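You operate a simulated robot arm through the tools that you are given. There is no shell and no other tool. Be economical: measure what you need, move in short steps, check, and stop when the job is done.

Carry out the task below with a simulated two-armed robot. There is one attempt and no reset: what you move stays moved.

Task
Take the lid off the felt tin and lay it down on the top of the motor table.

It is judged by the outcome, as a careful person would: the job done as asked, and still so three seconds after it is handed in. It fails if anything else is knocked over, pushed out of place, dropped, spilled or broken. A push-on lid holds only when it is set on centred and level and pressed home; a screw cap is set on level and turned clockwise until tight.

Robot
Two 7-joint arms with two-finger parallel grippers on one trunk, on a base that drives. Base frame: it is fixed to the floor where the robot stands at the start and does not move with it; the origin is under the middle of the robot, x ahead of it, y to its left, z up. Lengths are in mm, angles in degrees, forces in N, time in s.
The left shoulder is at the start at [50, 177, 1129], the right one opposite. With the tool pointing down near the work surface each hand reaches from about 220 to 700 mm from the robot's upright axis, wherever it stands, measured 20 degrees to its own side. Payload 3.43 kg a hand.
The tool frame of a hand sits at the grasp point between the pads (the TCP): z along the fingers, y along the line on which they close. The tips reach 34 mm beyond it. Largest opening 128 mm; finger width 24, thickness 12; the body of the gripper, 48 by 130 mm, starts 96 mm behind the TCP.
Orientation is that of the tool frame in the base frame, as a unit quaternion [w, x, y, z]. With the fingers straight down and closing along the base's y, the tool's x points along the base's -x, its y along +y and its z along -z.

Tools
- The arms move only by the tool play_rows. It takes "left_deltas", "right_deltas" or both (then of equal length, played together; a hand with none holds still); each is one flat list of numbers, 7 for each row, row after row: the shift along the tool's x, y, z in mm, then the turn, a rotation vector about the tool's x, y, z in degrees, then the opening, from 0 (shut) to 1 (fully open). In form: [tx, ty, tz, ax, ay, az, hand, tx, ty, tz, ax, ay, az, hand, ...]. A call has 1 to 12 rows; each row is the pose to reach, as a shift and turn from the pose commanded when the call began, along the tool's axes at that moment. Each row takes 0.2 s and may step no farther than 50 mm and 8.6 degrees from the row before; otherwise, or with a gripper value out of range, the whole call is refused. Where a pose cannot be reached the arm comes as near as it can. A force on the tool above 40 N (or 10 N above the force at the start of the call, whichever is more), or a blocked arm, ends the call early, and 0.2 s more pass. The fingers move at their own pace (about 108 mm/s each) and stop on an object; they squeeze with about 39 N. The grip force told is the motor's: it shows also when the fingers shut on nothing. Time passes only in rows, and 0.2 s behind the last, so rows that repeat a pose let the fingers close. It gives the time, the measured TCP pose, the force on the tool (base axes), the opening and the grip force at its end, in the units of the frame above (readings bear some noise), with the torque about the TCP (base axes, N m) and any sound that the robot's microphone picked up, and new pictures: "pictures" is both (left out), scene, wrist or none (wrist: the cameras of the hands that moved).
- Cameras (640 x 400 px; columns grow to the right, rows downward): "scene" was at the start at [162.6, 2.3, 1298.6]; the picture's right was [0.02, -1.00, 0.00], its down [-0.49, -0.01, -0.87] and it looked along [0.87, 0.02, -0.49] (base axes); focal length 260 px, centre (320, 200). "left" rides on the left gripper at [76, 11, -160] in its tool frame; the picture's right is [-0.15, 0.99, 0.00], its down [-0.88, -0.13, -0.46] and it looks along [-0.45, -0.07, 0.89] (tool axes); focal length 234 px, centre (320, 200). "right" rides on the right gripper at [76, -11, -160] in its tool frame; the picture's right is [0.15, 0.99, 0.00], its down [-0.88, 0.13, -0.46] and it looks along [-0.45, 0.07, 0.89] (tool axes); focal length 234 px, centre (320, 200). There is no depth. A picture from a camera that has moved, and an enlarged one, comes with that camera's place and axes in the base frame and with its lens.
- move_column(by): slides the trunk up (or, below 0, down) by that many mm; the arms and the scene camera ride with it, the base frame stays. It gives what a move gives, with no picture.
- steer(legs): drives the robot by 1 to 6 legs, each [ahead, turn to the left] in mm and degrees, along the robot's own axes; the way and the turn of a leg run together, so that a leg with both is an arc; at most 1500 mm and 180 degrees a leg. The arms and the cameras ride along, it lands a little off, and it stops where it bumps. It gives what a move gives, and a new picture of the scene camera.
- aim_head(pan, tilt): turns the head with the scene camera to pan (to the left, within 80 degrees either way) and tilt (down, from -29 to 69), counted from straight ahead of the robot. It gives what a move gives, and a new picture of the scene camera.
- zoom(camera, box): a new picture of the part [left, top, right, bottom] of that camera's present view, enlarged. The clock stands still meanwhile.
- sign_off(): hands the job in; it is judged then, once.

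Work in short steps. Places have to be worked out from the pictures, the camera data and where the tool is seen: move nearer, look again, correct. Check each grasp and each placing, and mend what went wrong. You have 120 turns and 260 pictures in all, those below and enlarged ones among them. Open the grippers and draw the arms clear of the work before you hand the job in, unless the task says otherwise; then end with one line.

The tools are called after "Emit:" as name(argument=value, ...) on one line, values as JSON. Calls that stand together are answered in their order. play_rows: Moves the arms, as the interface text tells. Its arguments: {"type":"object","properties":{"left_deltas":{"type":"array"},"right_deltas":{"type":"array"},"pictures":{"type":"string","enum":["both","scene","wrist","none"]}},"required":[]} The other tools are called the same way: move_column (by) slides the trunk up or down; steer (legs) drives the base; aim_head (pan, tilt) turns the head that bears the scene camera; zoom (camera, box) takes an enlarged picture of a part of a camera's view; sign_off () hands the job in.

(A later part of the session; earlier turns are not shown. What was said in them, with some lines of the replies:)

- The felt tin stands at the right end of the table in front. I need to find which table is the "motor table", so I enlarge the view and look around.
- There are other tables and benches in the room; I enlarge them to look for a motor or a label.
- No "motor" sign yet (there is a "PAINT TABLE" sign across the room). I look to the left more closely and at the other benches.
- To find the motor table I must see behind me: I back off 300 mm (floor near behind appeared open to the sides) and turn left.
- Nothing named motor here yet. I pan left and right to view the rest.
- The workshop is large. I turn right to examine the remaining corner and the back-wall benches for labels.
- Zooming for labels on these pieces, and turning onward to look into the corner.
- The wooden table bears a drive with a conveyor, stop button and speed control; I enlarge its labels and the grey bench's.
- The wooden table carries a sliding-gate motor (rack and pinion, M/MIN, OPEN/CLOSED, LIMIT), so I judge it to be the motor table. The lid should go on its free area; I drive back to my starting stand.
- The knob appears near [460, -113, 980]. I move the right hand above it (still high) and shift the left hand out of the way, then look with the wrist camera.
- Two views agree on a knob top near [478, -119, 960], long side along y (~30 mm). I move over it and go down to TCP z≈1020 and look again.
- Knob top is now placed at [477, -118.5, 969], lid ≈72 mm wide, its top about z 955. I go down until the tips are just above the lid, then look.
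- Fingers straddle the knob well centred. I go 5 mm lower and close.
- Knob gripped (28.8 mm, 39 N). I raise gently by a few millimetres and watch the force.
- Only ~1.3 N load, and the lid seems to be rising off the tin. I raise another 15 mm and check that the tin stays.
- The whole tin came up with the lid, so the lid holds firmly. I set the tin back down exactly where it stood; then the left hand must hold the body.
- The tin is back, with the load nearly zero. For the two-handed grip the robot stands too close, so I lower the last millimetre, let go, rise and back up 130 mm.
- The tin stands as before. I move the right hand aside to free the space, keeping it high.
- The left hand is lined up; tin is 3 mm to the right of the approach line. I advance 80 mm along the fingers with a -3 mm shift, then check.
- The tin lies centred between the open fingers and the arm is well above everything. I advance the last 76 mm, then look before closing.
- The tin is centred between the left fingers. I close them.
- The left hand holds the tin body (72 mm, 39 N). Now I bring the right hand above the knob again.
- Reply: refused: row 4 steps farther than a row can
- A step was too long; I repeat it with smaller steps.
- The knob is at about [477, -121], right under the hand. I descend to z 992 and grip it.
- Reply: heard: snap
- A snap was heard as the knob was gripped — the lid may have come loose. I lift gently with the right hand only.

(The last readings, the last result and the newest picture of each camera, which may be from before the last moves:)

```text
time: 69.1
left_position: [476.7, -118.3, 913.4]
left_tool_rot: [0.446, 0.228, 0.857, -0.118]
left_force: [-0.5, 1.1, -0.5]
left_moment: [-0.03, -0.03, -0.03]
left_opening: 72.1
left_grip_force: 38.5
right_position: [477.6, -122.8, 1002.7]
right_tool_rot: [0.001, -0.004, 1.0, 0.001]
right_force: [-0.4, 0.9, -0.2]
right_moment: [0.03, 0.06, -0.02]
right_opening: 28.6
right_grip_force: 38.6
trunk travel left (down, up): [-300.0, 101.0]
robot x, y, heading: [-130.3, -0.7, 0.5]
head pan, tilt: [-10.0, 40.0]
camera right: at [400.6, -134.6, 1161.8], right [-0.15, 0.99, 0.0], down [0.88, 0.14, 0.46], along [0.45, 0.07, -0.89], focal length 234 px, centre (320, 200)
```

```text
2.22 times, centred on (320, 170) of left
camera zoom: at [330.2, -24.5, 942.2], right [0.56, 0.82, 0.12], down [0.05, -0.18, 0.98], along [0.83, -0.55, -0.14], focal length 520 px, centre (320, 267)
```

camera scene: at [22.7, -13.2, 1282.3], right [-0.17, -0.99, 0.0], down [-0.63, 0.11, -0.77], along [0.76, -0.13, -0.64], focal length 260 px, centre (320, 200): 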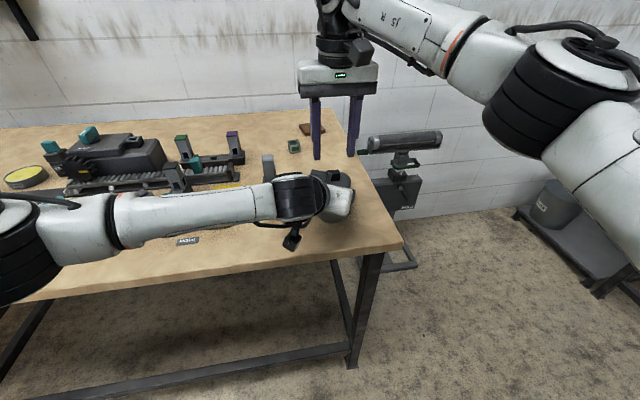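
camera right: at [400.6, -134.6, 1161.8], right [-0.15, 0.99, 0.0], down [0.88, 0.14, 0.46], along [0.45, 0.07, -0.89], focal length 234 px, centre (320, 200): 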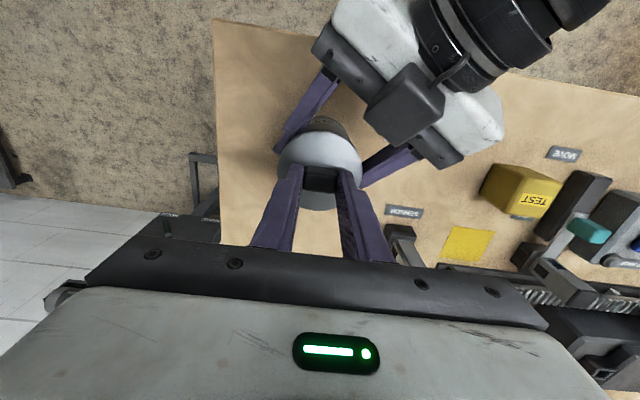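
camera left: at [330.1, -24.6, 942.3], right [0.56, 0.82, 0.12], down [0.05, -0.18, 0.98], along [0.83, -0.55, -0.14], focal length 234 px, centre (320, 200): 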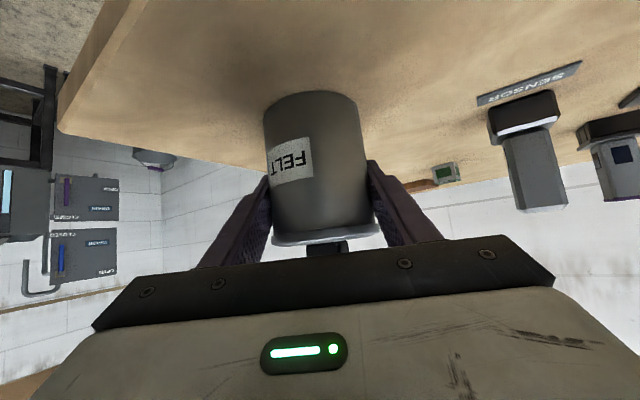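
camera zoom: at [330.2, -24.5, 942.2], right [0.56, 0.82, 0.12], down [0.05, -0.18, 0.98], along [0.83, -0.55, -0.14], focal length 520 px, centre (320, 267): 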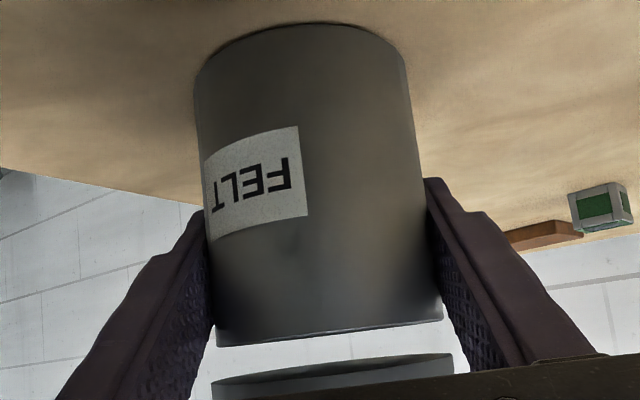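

The lid is off and in the right hand; the tin stays in the left. I lift the lid clear and move it right, away from the left arm.

Emit:
play_rows(right_deltas=[0, 0, -20, 0, 0, 0, 0.1, 0, 0, -45, 0, 0, 0, 0.1, 0, 0, -80, 0, 0, 0, 0.1, 0, -35, -110, 0, 0, 0, 0.1, 0, -70, -120, 0, 0, 0, 0.1, 0, -105, -120, 0, 0, 0, 0.1, 0, -105, -120, 0, 0, 0, 0.1], pictures="both")

```text
time: 70.7
left_position: [477.0, -119.1, 912.5]
left_tool_rot: [0.447, 0.228, 0.857, -0.119]
left_force: [0.1, 0.0, 0.1]
left_moment: [-0.02, -0.01, 0.0]
left_opening: 71.8
left_grip_force: 38.9
right_position: [479.8, -229.2, 1121.7]
right_tool_rot: [0.0, -0.003, 1.0, 0.0]
right_force: [-0.2, -0.1, -0.7]
right_moment: [-0.01, 0.01, -0.01]
right_opening: 28.7
right_grip_force: 39.0
trunk travel left (down, up): [-300.0, 101.0]
robot x, y, heading: [-128.1, -2.7, 0.4]
head pan, tilt: [-10.0, 40.0]
camera scene: at [22.9, -13.1, 1282.2], right [-0.17, -0.99, 0.0], down [-0.63, 0.11, -0.77], along [0.76, -0.13, -0.64], focal length 260 px, centre (320, 200)
camera right: at [402.2, -242.0, 1281.5], right [-0.15, 0.99, 0.0], down [0.88, 0.14, 0.46], along [0.45, 0.07, -0.89], focal length 234 px, centre (320, 200)
```

scene: 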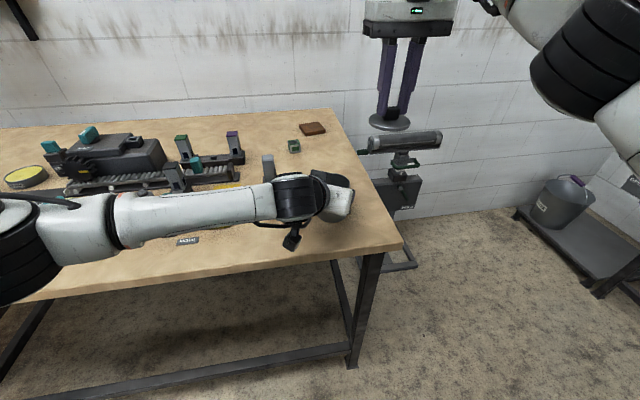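
right: 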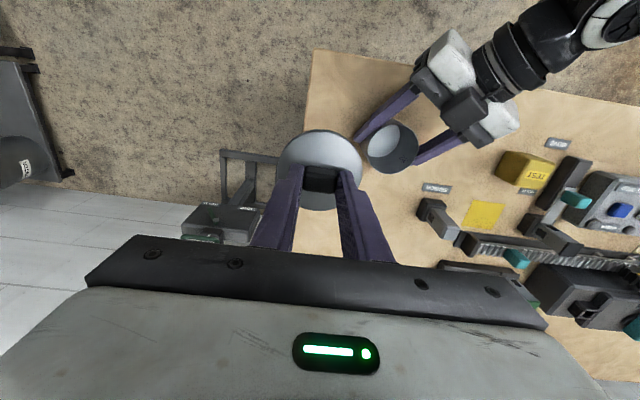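

The lid is safely held level. Now I open the left hand and draw it straight back from the tin.

Emit:
play_rows(left_deltas=[0, 0, 0, 0, 0, 0, 0.7, 0, 0, 0, 0, 0, 0, 1, 0, 0, 0, 0, 0, 0, 1, 0, 0, -25, 0, 0, 0, 1, 0, 0, -60, 0, 0, 0, 1, 0, 0, -100, 0, 0, 0, 1, 0, 0, -140, 0, 0, 0, 1, 0, 0, -165, 0, 0, 0, 1], pictures="wrist")

```text
time: 72.5
left_position: [358.7, -51.7, 1006.9]
left_tool_rot: [0.447, 0.227, 0.857, -0.119]
left_force: [0.0, -0.7, -0.2]
left_moment: [0.01, -0.01, -0.03]
left_opening: 128.1
left_grip_force: 0.1
right_position: [478.3, -229.4, 1122.1]
right_tool_rot: [0.0, -0.003, 1.0, 0.0]
right_force: [0.7, -0.1, -0.8]
right_moment: [0.04, 0.0, -0.01]
right_opening: 28.8
right_grip_force: 38.7
trunk travel left (down, up): [-300.0, 101.0]
robot x, y, heading: [-131.1, 1.2, 0.2]
head pan, tilt: [-10.0, 40.0]
camera left: at [211.3, 43.2, 1035.7], right [0.56, 0.82, 0.12], down [0.05, -0.18, 0.98], along [0.83, -0.55, -0.14], focal length 234 px, centre (320, 200)
```

left: 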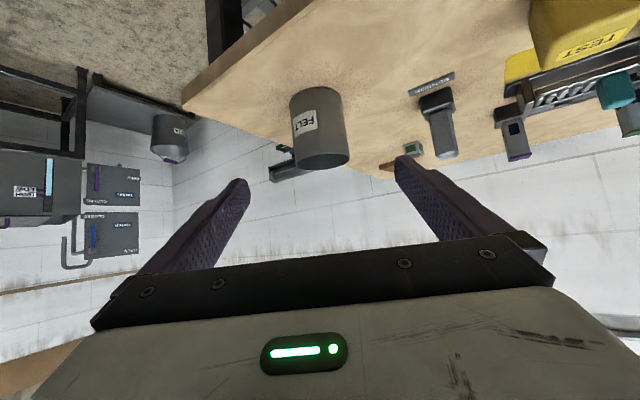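

The tin stands undisturbed and open. I bring the left arm back to its raised pose, clear of the table.

Emit:
play_rows(left_deltas=[-3.3, 19.7, -26.3, -1.44, 5.37, -2.76, 1, -6.6, 39.4, -52.7, -2.88, 10.74, -5.52, 1, -9.8, 59.1, -79, -4.32, 16.1, -8.28, 1, -13.1, 78.8, -105.4, -5.76, 21.5, -11.04, 1, -16.4, 98.5, -131.7, -7.2, 26.85, -13.8, 1, -19.7, 118, -158, -8.64, 32.2, -16.56, 1, -23, 138, -184.4, -10.1, 37.6, -19.3, 1, -26.2, 157.6, -210.8, -11.5, 43, -22.1, 1, -29.5, 177.3, -237, -13, 48.3, -24.8, 1, -32.8, 197, -263.5, -14.4, 53.7, -27.6, 1], pictures="scene")

```text
time: 74.7
left_position: [286.6, 217.4, 1186.7]
left_tool_rot: [0.0, -0.002, 1.0, 0.0]
left_force: [-0.5, 0.1, 0.2]
left_moment: [0.02, -0.02, 0.02]
left_opening: 128.1
left_grip_force: 0.0
right_position: [479.3, -229.7, 1121.5]
right_tool_rot: [0.001, -0.004, 1.0, 0.0]
right_force: [-0.3, 0.1, -0.5]
right_moment: [0.0, 0.0, 0.02]
right_opening: 28.8
right_grip_force: 38.7
trunk travel left (down, up): [-300.0, 101.0]
robot x, y, heading: [-132.4, -5.1, 0.3]
head pan, tilt: [-10.0, 40.0]
camera scene: at [22.4, -13.2, 1282.3], right [-0.17, -0.99, 0.0], down [-0.63, 0.11, -0.77], along [0.76, -0.13, -0.64], focal length 260 px, centre (320, 200)
```

scene: 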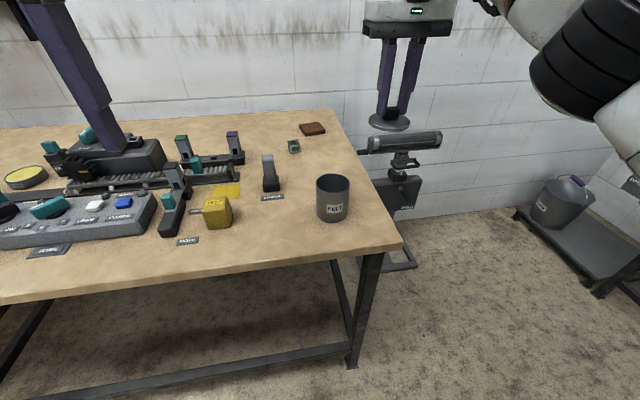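

There is free space left of the tin at about [430, 0]. I carry the lid over there at height, then lower to z≈955.

Emit:
play_rows(right_deltas=[10, 46, 0, 0, 0, 0, 0.1, 20, 92, 0, 0, 0, 0, 0.1, 30, 138, 0, 0, 0, 0, 0.1, 40, 184, 0, 0, 0, 0, 0.1, 49, 230, 0, 0, 0, 0, 0.1, 49, 230, 40, 0, 0, 0, 0.1, 49, 230, 80, 0, 0, 0, 0.1, 49, 230, 120, 0, 0, 0, 0.1, 49, 230, 165, 0, 0, 0, 0.1, 49, 230, 165, 0, 0, 0, 0.1], pictures="both")

Emit:
zoom(camera="scene", box=[220, 140, 360, 250])

```text
time: 76.9
left_position: [287.5, 216.7, 1185.4]
left_tool_rot: [0.0, -0.003, 1.0, 0.0]
left_force: [0.5, -0.1, 0.3]
left_moment: [0.01, -0.03, 0.03]
left_opening: 128.1
left_grip_force: 0.0
right_position: [427.8, 4.5, 956.4]
right_tool_rot: [0.001, -0.002, 1.0, 0.0]
right_force: [-0.7, -0.9, 0.5]
right_moment: [0.0, -0.01, 0.0]
right_opening: 28.7
right_grip_force: 39.2
trunk travel left (down, up): [-300.0, 101.0]
robot x, y, heading: [-130.6, 0.4, 0.3]
head pan, tilt: [-10.0, 40.0]
camera scene: at [22.7, -13.3, 1282.3], right [-0.17, -0.99, 0.0], down [-0.63, 0.11, -0.77], along [0.76, -0.13, -0.64], focal length 260 px, centre (320, 200)
camera right: at [350.8, -8.7, 1116.0], right [-0.15, 0.99, 0.0], down [0.88, 0.13, 0.46], along [0.45, 0.07, -0.89], focal length 234 px, centre (320, 200)
```

scene: 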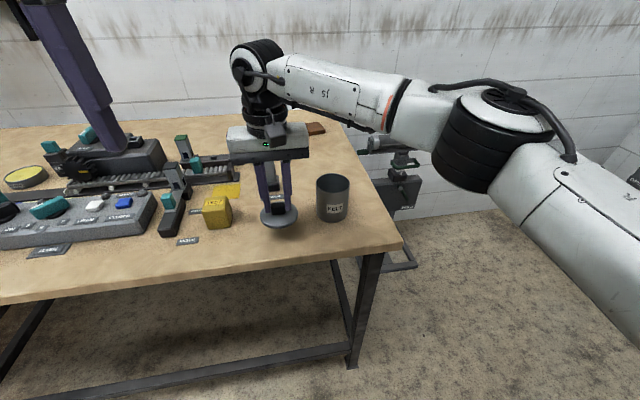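
right: 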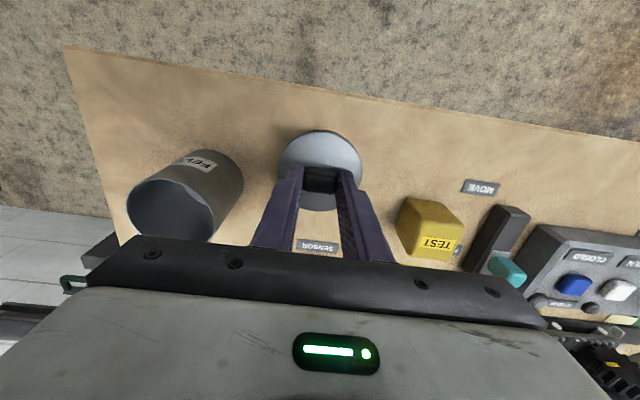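

```text
3.64 times, centred on (290, 195) of scene
camera zoom: at [22.7, -13.3, 1282.3], right [-0.17, -0.99, 0.0], down [-0.63, 0.11, -0.77], along [0.76, -0.13, -0.64], focal length 947 px, centre (429, 218)
```

zoom: 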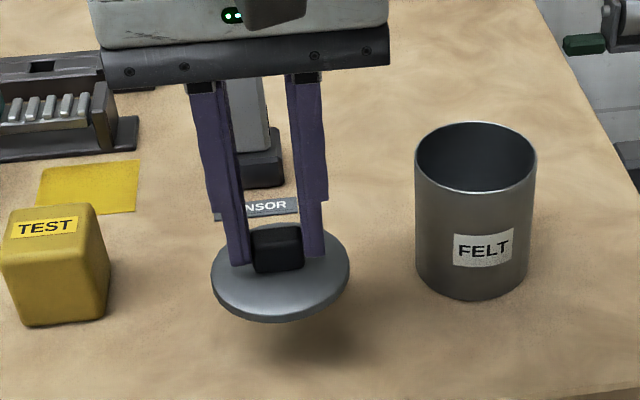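

Clear all round; the lid is about 40 mm above the table. I lower 33 mm, then continue in fine steps until contact.

Emit:
play_rows(right_deltas=[0, 0, 12, 0, 0, 0, 0.1, 0, 0, 24, 0, 0, 0, 0.1, 0, 0, 33, 0, 0, 0, 0.1, 0, 0, 33, 0, 0, 0, 0.1], pictures="none")

Emit:
zoom(camera="scene", box=[220, 160, 360, 260])

```text
time: 77.9
left_position: [286.5, 218.5, 1187.0]
left_tool_rot: [0.0, -0.002, 1.0, 0.0]
left_force: [-0.4, -0.6, -0.6]
left_moment: [-0.01, 0.0, 0.04]
left_opening: 128.0
left_grip_force: 0.0
right_position: [429.3, 2.9, 922.6]
right_tool_rot: [0.001, -0.003, 1.0, 0.0]
right_force: [0.4, 0.1, -0.5]
right_moment: [-0.01, -0.02, 0.01]
right_opening: 28.7
right_grip_force: 39.0
trunk travel left (down, up): [-300.0, 101.0]
robot x, y, heading: [-135.5, -0.1, 0.4]
head pan, tilt: [-10.0, 40.0]
```

```text
4.00 times, centred on (290, 210) of scene
camera zoom: at [22.8, -13.2, 1282.3], right [-0.17, -0.99, 0.0], down [-0.63, 0.11, -0.77], along [0.76, -0.13, -0.64], focal length 1042 px, centre (440, 160)
```

zoom: 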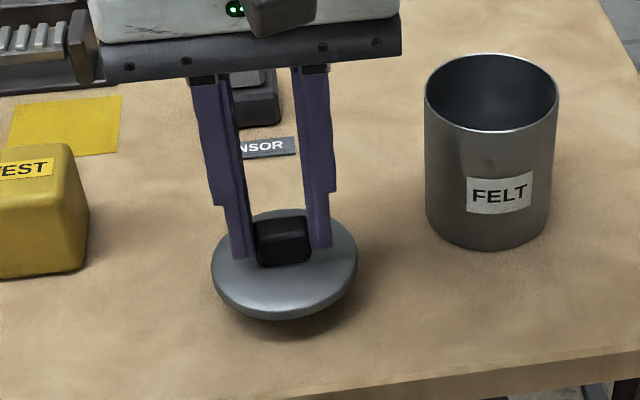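

Still roughly 10 mm above the table. I lower in 1.5 mm steps and watch the force.

Emit:
play_rows(right_deltas=[0, 0, 2, 0, 0, 0, 0.1, 0, 0, 4, 0, 0, 0, 0.1, 0, 0, 6, 0, 0, 0, 0.1, 0, 0, 8, 0, 0, 0, 0.1], pictures="none")

Emit:
zoom(camera="scene", box=[220, 160, 360, 260])

```text
time: 78.9
left_position: [287.0, 218.2, 1185.6]
left_tool_rot: [0.001, -0.002, 1.0, 0.0]
left_force: [0.7, -0.8, 0.3]
left_moment: [-0.05, -0.01, -0.03]
left_opening: 127.9
left_grip_force: 0.0
right_position: [427.9, 2.9, 915.0]
right_tool_rot: [0.001, -0.004, 1.0, 0.0]
right_force: [0.1, 0.6, -0.4]
right_moment: [-0.02, 0.02, 0.01]
right_opening: 28.5
right_grip_force: 39.4
trunk travel left (down, up): [-300.0, 101.0]
robot x, y, heading: [-130.4, 4.4, 0.4]
head pan, tilt: [-10.0, 40.0]
```

```text
4.00 times, centred on (290, 210) of scene
camera zoom: at [22.8, -13.2, 1282.2], right [-0.17, -0.99, 0.0], down [-0.63, 0.11, -0.77], along [0.76, -0.13, -0.64], focal length 1042 px, centre (440, 160)
```

zoom: 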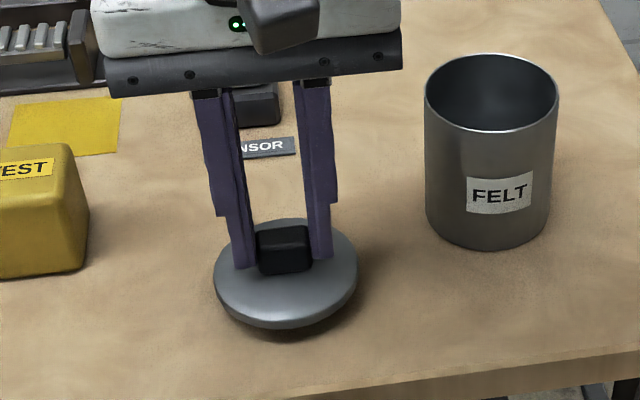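

Close, but no contact yet; I continue in small steps.

Emit:
play_rows(right_deltas=[0, 0, 1, 0, 0, 0, 0.1, 0, 0, 2, 0, 0, 0, 0.1, 0, 0, 3, 0, 0, 0, 0.1, 0, 0, 3, 0, 0, 0, 0.1], pictures="none")

Emit:
zoom(camera="scene", box=[220, 160, 360, 260])

```text
time: 79.9
left_position: [287.6, 217.6, 1187.0]
left_tool_rot: [0.001, -0.003, 1.0, 0.0]
left_force: [0.3, 0.5, -0.5]
left_moment: [-0.04, 0.02, 0.0]
left_opening: 127.9
left_grip_force: 0.1
right_position: [428.8, 1.5, 911.5]
right_tool_rot: [0.001, -0.003, 1.0, 0.0]
right_force: [0.1, 0.1, -0.8]
right_moment: [0.0, 0.01, 0.0]
right_opening: 28.7
right_grip_force: 39.1
trunk travel left (down, up): [-300.0, 101.0]
robot x, y, heading: [-131.6, -2.7, 0.4]
head pan, tilt: [-10.0, 40.0]
```

```text
4.00 times, centred on (290, 210) of scene
camera zoom: at [22.8, -13.2, 1282.2], right [-0.17, -0.99, 0.0], down [-0.63, 0.11, -0.77], along [0.76, -0.13, -0.64], focal length 1042 px, centre (440, 160)
```

zoom: 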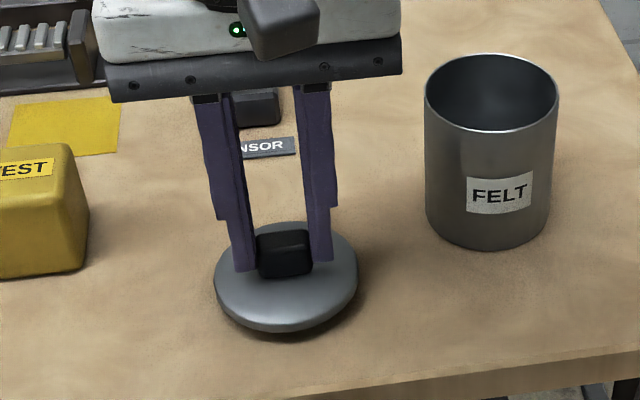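

Emit:
play_rows(right_deltas=[0, 0, 1, 0, 0, 0, 0.1, 0, 0, 2, 0, 0, 0, 0.1, 0, 0, 3, 0, 0, 0, 0.1], pictures="none")

Emit:
zoom(camera="scene", box=[250, 180, 330, 250])

```text
time: 80.7
left_position: [286.9, 216.6, 1186.0]
left_tool_rot: [0.001, -0.002, 1.0, 0.0]
left_force: [-0.3, 0.2, -1.0]
left_moment: [0.0, -0.02, -0.01]
left_opening: 128.2
left_grip_force: 0.1
right_position: [429.6, 2.8, 908.8]
right_tool_rot: [0.001, -0.004, 1.0, 0.0]
right_force: [0.2, -0.1, -1.3]
right_moment: [-0.04, -0.01, -0.01]
right_opening: 28.7
right_grip_force: 39.2
trunk travel left (down, up): [-300.0, 101.0]
robot x, y, heading: [-136.7, -2.0, 0.3]
head pan, tilt: [-10.0, 40.0]
```

```text
5.71 times, centred on (290, 215) of scene
camera zoom: at [22.8, -13.2, 1282.2], right [-0.17, -0.99, 0.0], down [-0.63, 0.11, -0.77], along [0.76, -0.13, -0.64], focal length 1488 px, centre (491, 114)
```

zoom: 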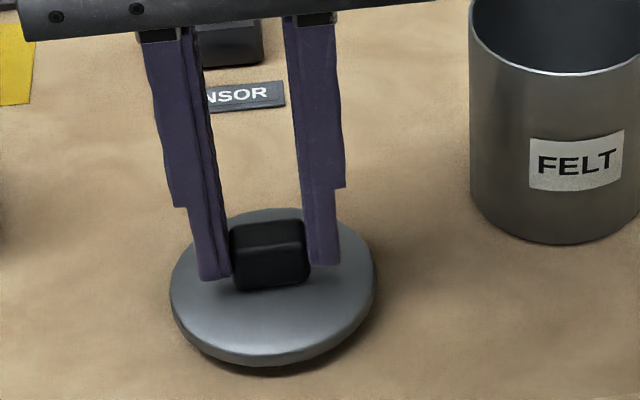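

Very near the table now; I keep going in 1 mm steps for contact.

Emit:
play_rows(right_deltas=[0, 0, 1, 0, 0, 0, 0.1, 0, 0, 2, 0, 0, 0, 0.1, 0, 0, 2, 0, 0, 0, 0.1], pictures="none")

Emit:
zoom(camera="scene", box=[250, 180, 330, 250])

```text
time: 81.5
left_position: [285.8, 218.1, 1186.1]
left_tool_rot: [0.0, -0.003, 1.0, 0.0]
left_force: [0.0, -0.2, -0.2]
left_moment: [-0.01, 0.0, -0.05]
left_opening: 128.1
left_grip_force: 0.1
right_position: [429.0, 2.9, 907.3]
right_tool_rot: [0.002, -0.003, 1.0, -0.001]
right_force: [0.8, 0.1, -0.5]
right_moment: [-0.03, 0.01, 0.02]
right_opening: 28.8
right_grip_force: 38.7
trunk travel left (down, up): [-300.0, 101.0]
robot x, y, heading: [-130.7, 2.9, 0.2]
head pan, tilt: [-10.0, 40.0]
```

```text
5.71 times, centred on (290, 215) of scene
camera zoom: at [22.8, -13.2, 1282.2], right [-0.17, -0.99, 0.0], down [-0.63, 0.11, -0.77], along [0.76, -0.13, -0.64], focal length 1488 px, centre (491, 114)
```

zoom: 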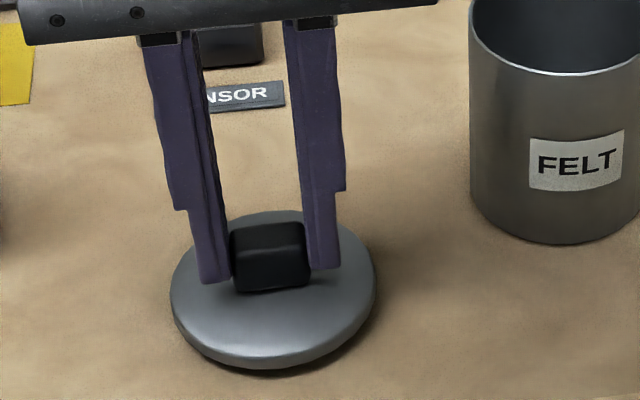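

Emit:
play_rows(right_deltas=[0, 0, 1, 0, 0, 0, 0.1, 0, 0, 2, 0, 0, 0, 0.1, 0, 0, 2, 0, 0, 0, 0.1], pictures="none")

Emit:
zoom(camera="scene", box=[250, 180, 330, 250])

```text
time: 82.3
left_position: [286.9, 217.0, 1186.3]
left_tool_rot: [0.001, -0.002, 1.0, -0.001]
left_force: [0.4, 0.5, -0.6]
left_moment: [0.0, -0.01, 0.03]
left_opening: 128.2
left_grip_force: 0.1
right_position: [428.7, 2.6, 906.8]
right_tool_rot: [0.001, -0.003, 1.0, -0.001]
right_force: [0.3, -0.5, -0.1]
right_moment: [-0.03, 0.03, 0.03]
right_opening: 28.6
right_grip_force: 39.0
trunk travel left (down, up): [-300.0, 101.0]
robot x, y, heading: [-129.5, -2.1, 0.3]
head pan, tilt: [-10.0, 40.0]
```

```text
5.71 times, centred on (290, 215) of scene
camera zoom: at [22.8, -13.2, 1282.2], right [-0.17, -0.99, 0.0], down [-0.63, 0.11, -0.77], along [0.76, -0.13, -0.64], focal length 1488 px, centre (491, 114)
```

zoom: 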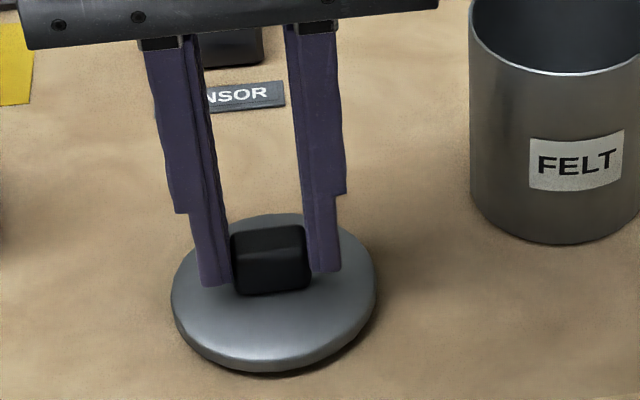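

Emit:
play_rows(right_deltas=[0, 0, 1, 0, 0, 0, 0.1, 0, 0, 2, 0, 0, 0, 0.1, 0, 0, 3, 0, 0, 0, 0.1, 0, 0, 3, 0, 0, 0, 0.1], pictures="none")

Emit:
zoom(camera="scene", box=[250, 180, 330, 250])

```text
time: 83.3
left_position: [286.2, 217.1, 1186.1]
left_tool_rot: [0.001, -0.003, 1.0, 0.001]
left_force: [0.0, -0.9, -1.0]
left_moment: [-0.02, -0.03, 0.0]
left_opening: 128.4
left_grip_force: 0.0
right_position: [430.0, 3.2, 901.6]
right_tool_rot: [0.001, -0.003, 1.0, 0.0]
right_force: [0.0, 0.2, -0.7]
right_moment: [-0.04, 0.01, 0.02]
right_opening: 28.4
right_grip_force: 38.9
trunk travel left (down, up): [-300.0, 101.0]
robot x, y, heading: [-133.0, -3.2, 0.2]
head pan, tilt: [-10.0, 40.0]
```

```text
5.71 times, centred on (290, 215) of scene
camera zoom: at [22.8, -13.2, 1282.2], right [-0.17, -0.99, 0.0], down [-0.63, 0.11, -0.77], along [0.76, -0.13, -0.64], focal length 1488 px, centre (491, 114)
```

zoom: 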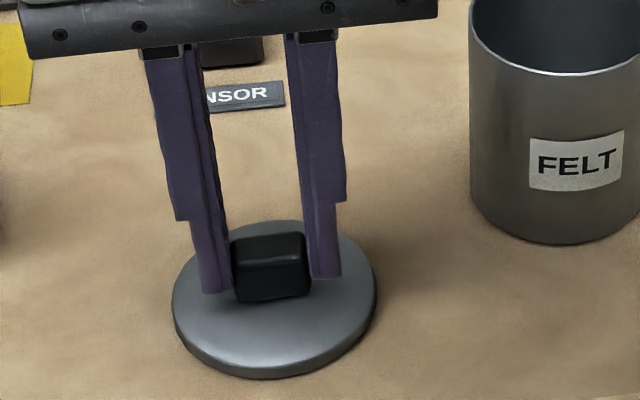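

Still moving freely with no upward force; I continue downward in small steps.

Emit:
play_rows(right_deltas=[0, 0, 1, 0, 0, 0, 0.1, 0, 0, 2, 0, 0, 0, 0.1, 0, 0, 3, 0, 0, 0, 0.1, 0, 0, 3, 0, 0, 0, 0.1], pictures="none")

Emit:
zoom(camera="scene", box=[250, 180, 330, 250])

```text
time: 84.3
left_position: [286.0, 217.7, 1185.9]
left_tool_rot: [0.001, -0.002, 1.0, 0.0]
left_force: [-0.1, -0.8, 0.0]
left_moment: [0.02, -0.02, -0.02]
left_opening: 128.0
left_grip_force: 0.1
right_position: [429.5, 2.9, 900.8]
right_tool_rot: [0.001, -0.003, 1.0, 0.001]
right_force: [0.8, -0.8, 5.7]
right_moment: [-0.06, 0.06, 0.02]
right_opening: 28.6
right_grip_force: 39.3
trunk travel left (down, up): [-300.0, 101.0]
robot x, y, heading: [-130.8, -0.3, 0.3]
head pan, tilt: [-10.0, 40.0]
```

```text
5.71 times, centred on (290, 215) of scene
camera zoom: at [22.3, -13.3, 1282.4], right [-0.17, -0.99, 0.0], down [-0.63, 0.11, -0.77], along [0.76, -0.13, -0.64], focal length 1488 px, centre (491, 114)
```

zoom: 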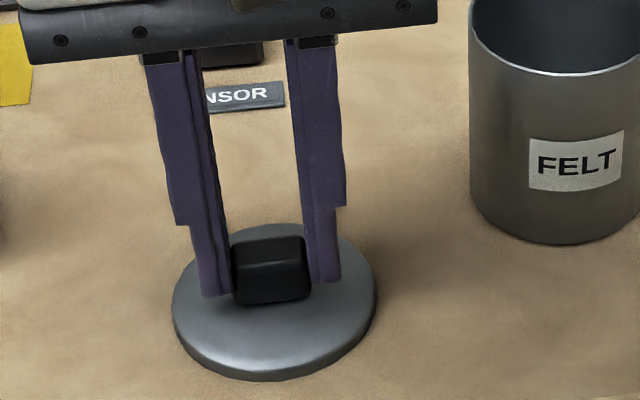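

Contact: 5.7 N upward, so the lid rests on the table. I ease up 1 mm, open, and rise straight up.

Emit:
play_rows(right_deltas=[0, 0, -1, 0, 0, 0, 0.1, 0, 0, -1, 0, 0, 0, 0.3, 0, 0, -1, 0, 0, 0, 0.45, 0, 0, -1, 0, 0, 0, 0.45, 0, 0, -30, 0, 0, 0, 0.45, 0, 0, -75, 0, 0, 0, 0.45, 0, 0, -120, 0, 0, 0, 0.45, 0, 0, -165, 0, 0, 0, 0.45, 0, 0, -210, 0, 0, 0, 0.45, 0, 0, -250, 0, 0, 0, 0.45], pictures="both")

Emit:
zoom(camera="scene", box=[200, 140, 380, 260])

```text
time: 86.5
left_position: [288.6, 216.2, 1185.6]
left_tool_rot: [0.0, -0.003, 1.0, 0.001]
left_force: [0.7, 0.2, -0.6]
left_moment: [0.05, 0.04, 0.0]
left_opening: 128.1
left_grip_force: 0.0
right_position: [424.4, -5.0, 1139.0]
right_tool_rot: [-0.003, 0.0, 1.0, 0.002]
right_force: [0.3, 0.0, 0.5]
right_moment: [0.02, 0.04, 0.02]
right_opening: 57.7
right_grip_force: 0.1
right hand out of reach, approached as far as the arm can: row 10
trunk travel left (down, up): [-300.0, 101.0]
robot x, y, heading: [-135.4, -3.6, 0.4]
head pan, tilt: [-10.0, 40.0]
camera scene: at [23.2, -14.0, 1282.1], right [-0.17, -0.99, 0.0], down [-0.63, 0.11, -0.77], along [0.76, -0.13, -0.64], focal length 260 px, centre (320, 200)
camera right: at [348.1, -16.8, 1299.5], right [-0.15, 0.99, 0.0], down [0.88, 0.13, 0.45], along [0.45, 0.07, -0.89], focal length 234 px, centre (320, 200)
```

scene: 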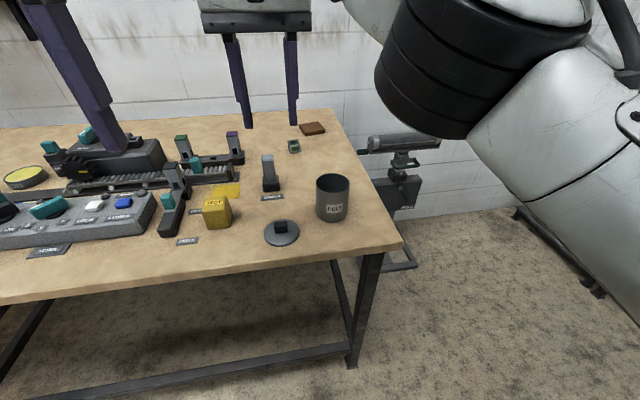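
right: 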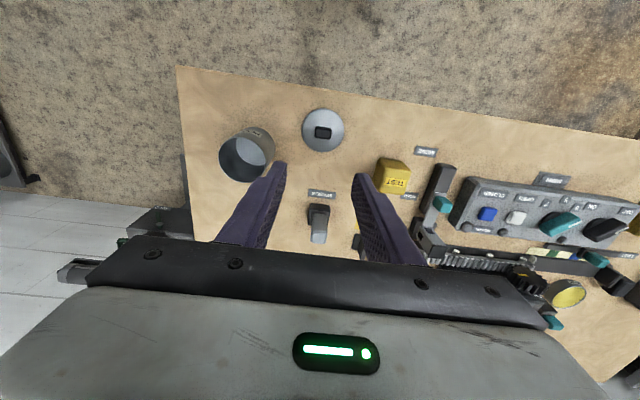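

```text
3.33 times, centred on (290, 200) of scene
camera zoom: at [23.2, -14.0, 1282.1], right [-0.17, -0.99, 0.0], down [-0.63, 0.11, -0.77], along [0.76, -0.13, -0.64], focal length 868 px, centre (420, 200)
```

zoom: 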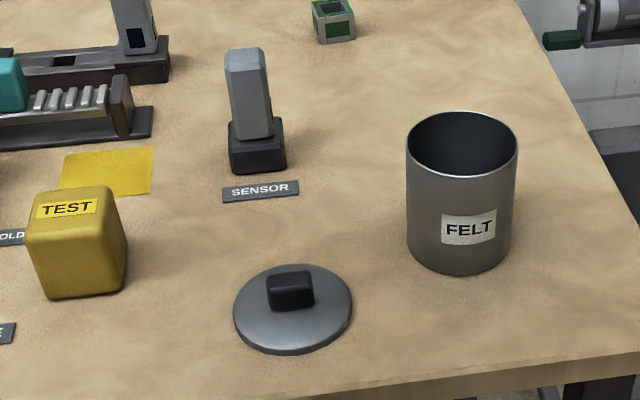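

The lid lies flat on the table, the tin stands where it was, and both arms are clear with the grippers open. I hand the job in.

Emit:
sign_off()

```text
The job is handed in.
```

The lid is off the felt tin and lies flat on the wooden table with the gate motor, which I took to be the motor table because I found no sign naming it; the tin stands open where it was, and nothing else was knocked or moved.
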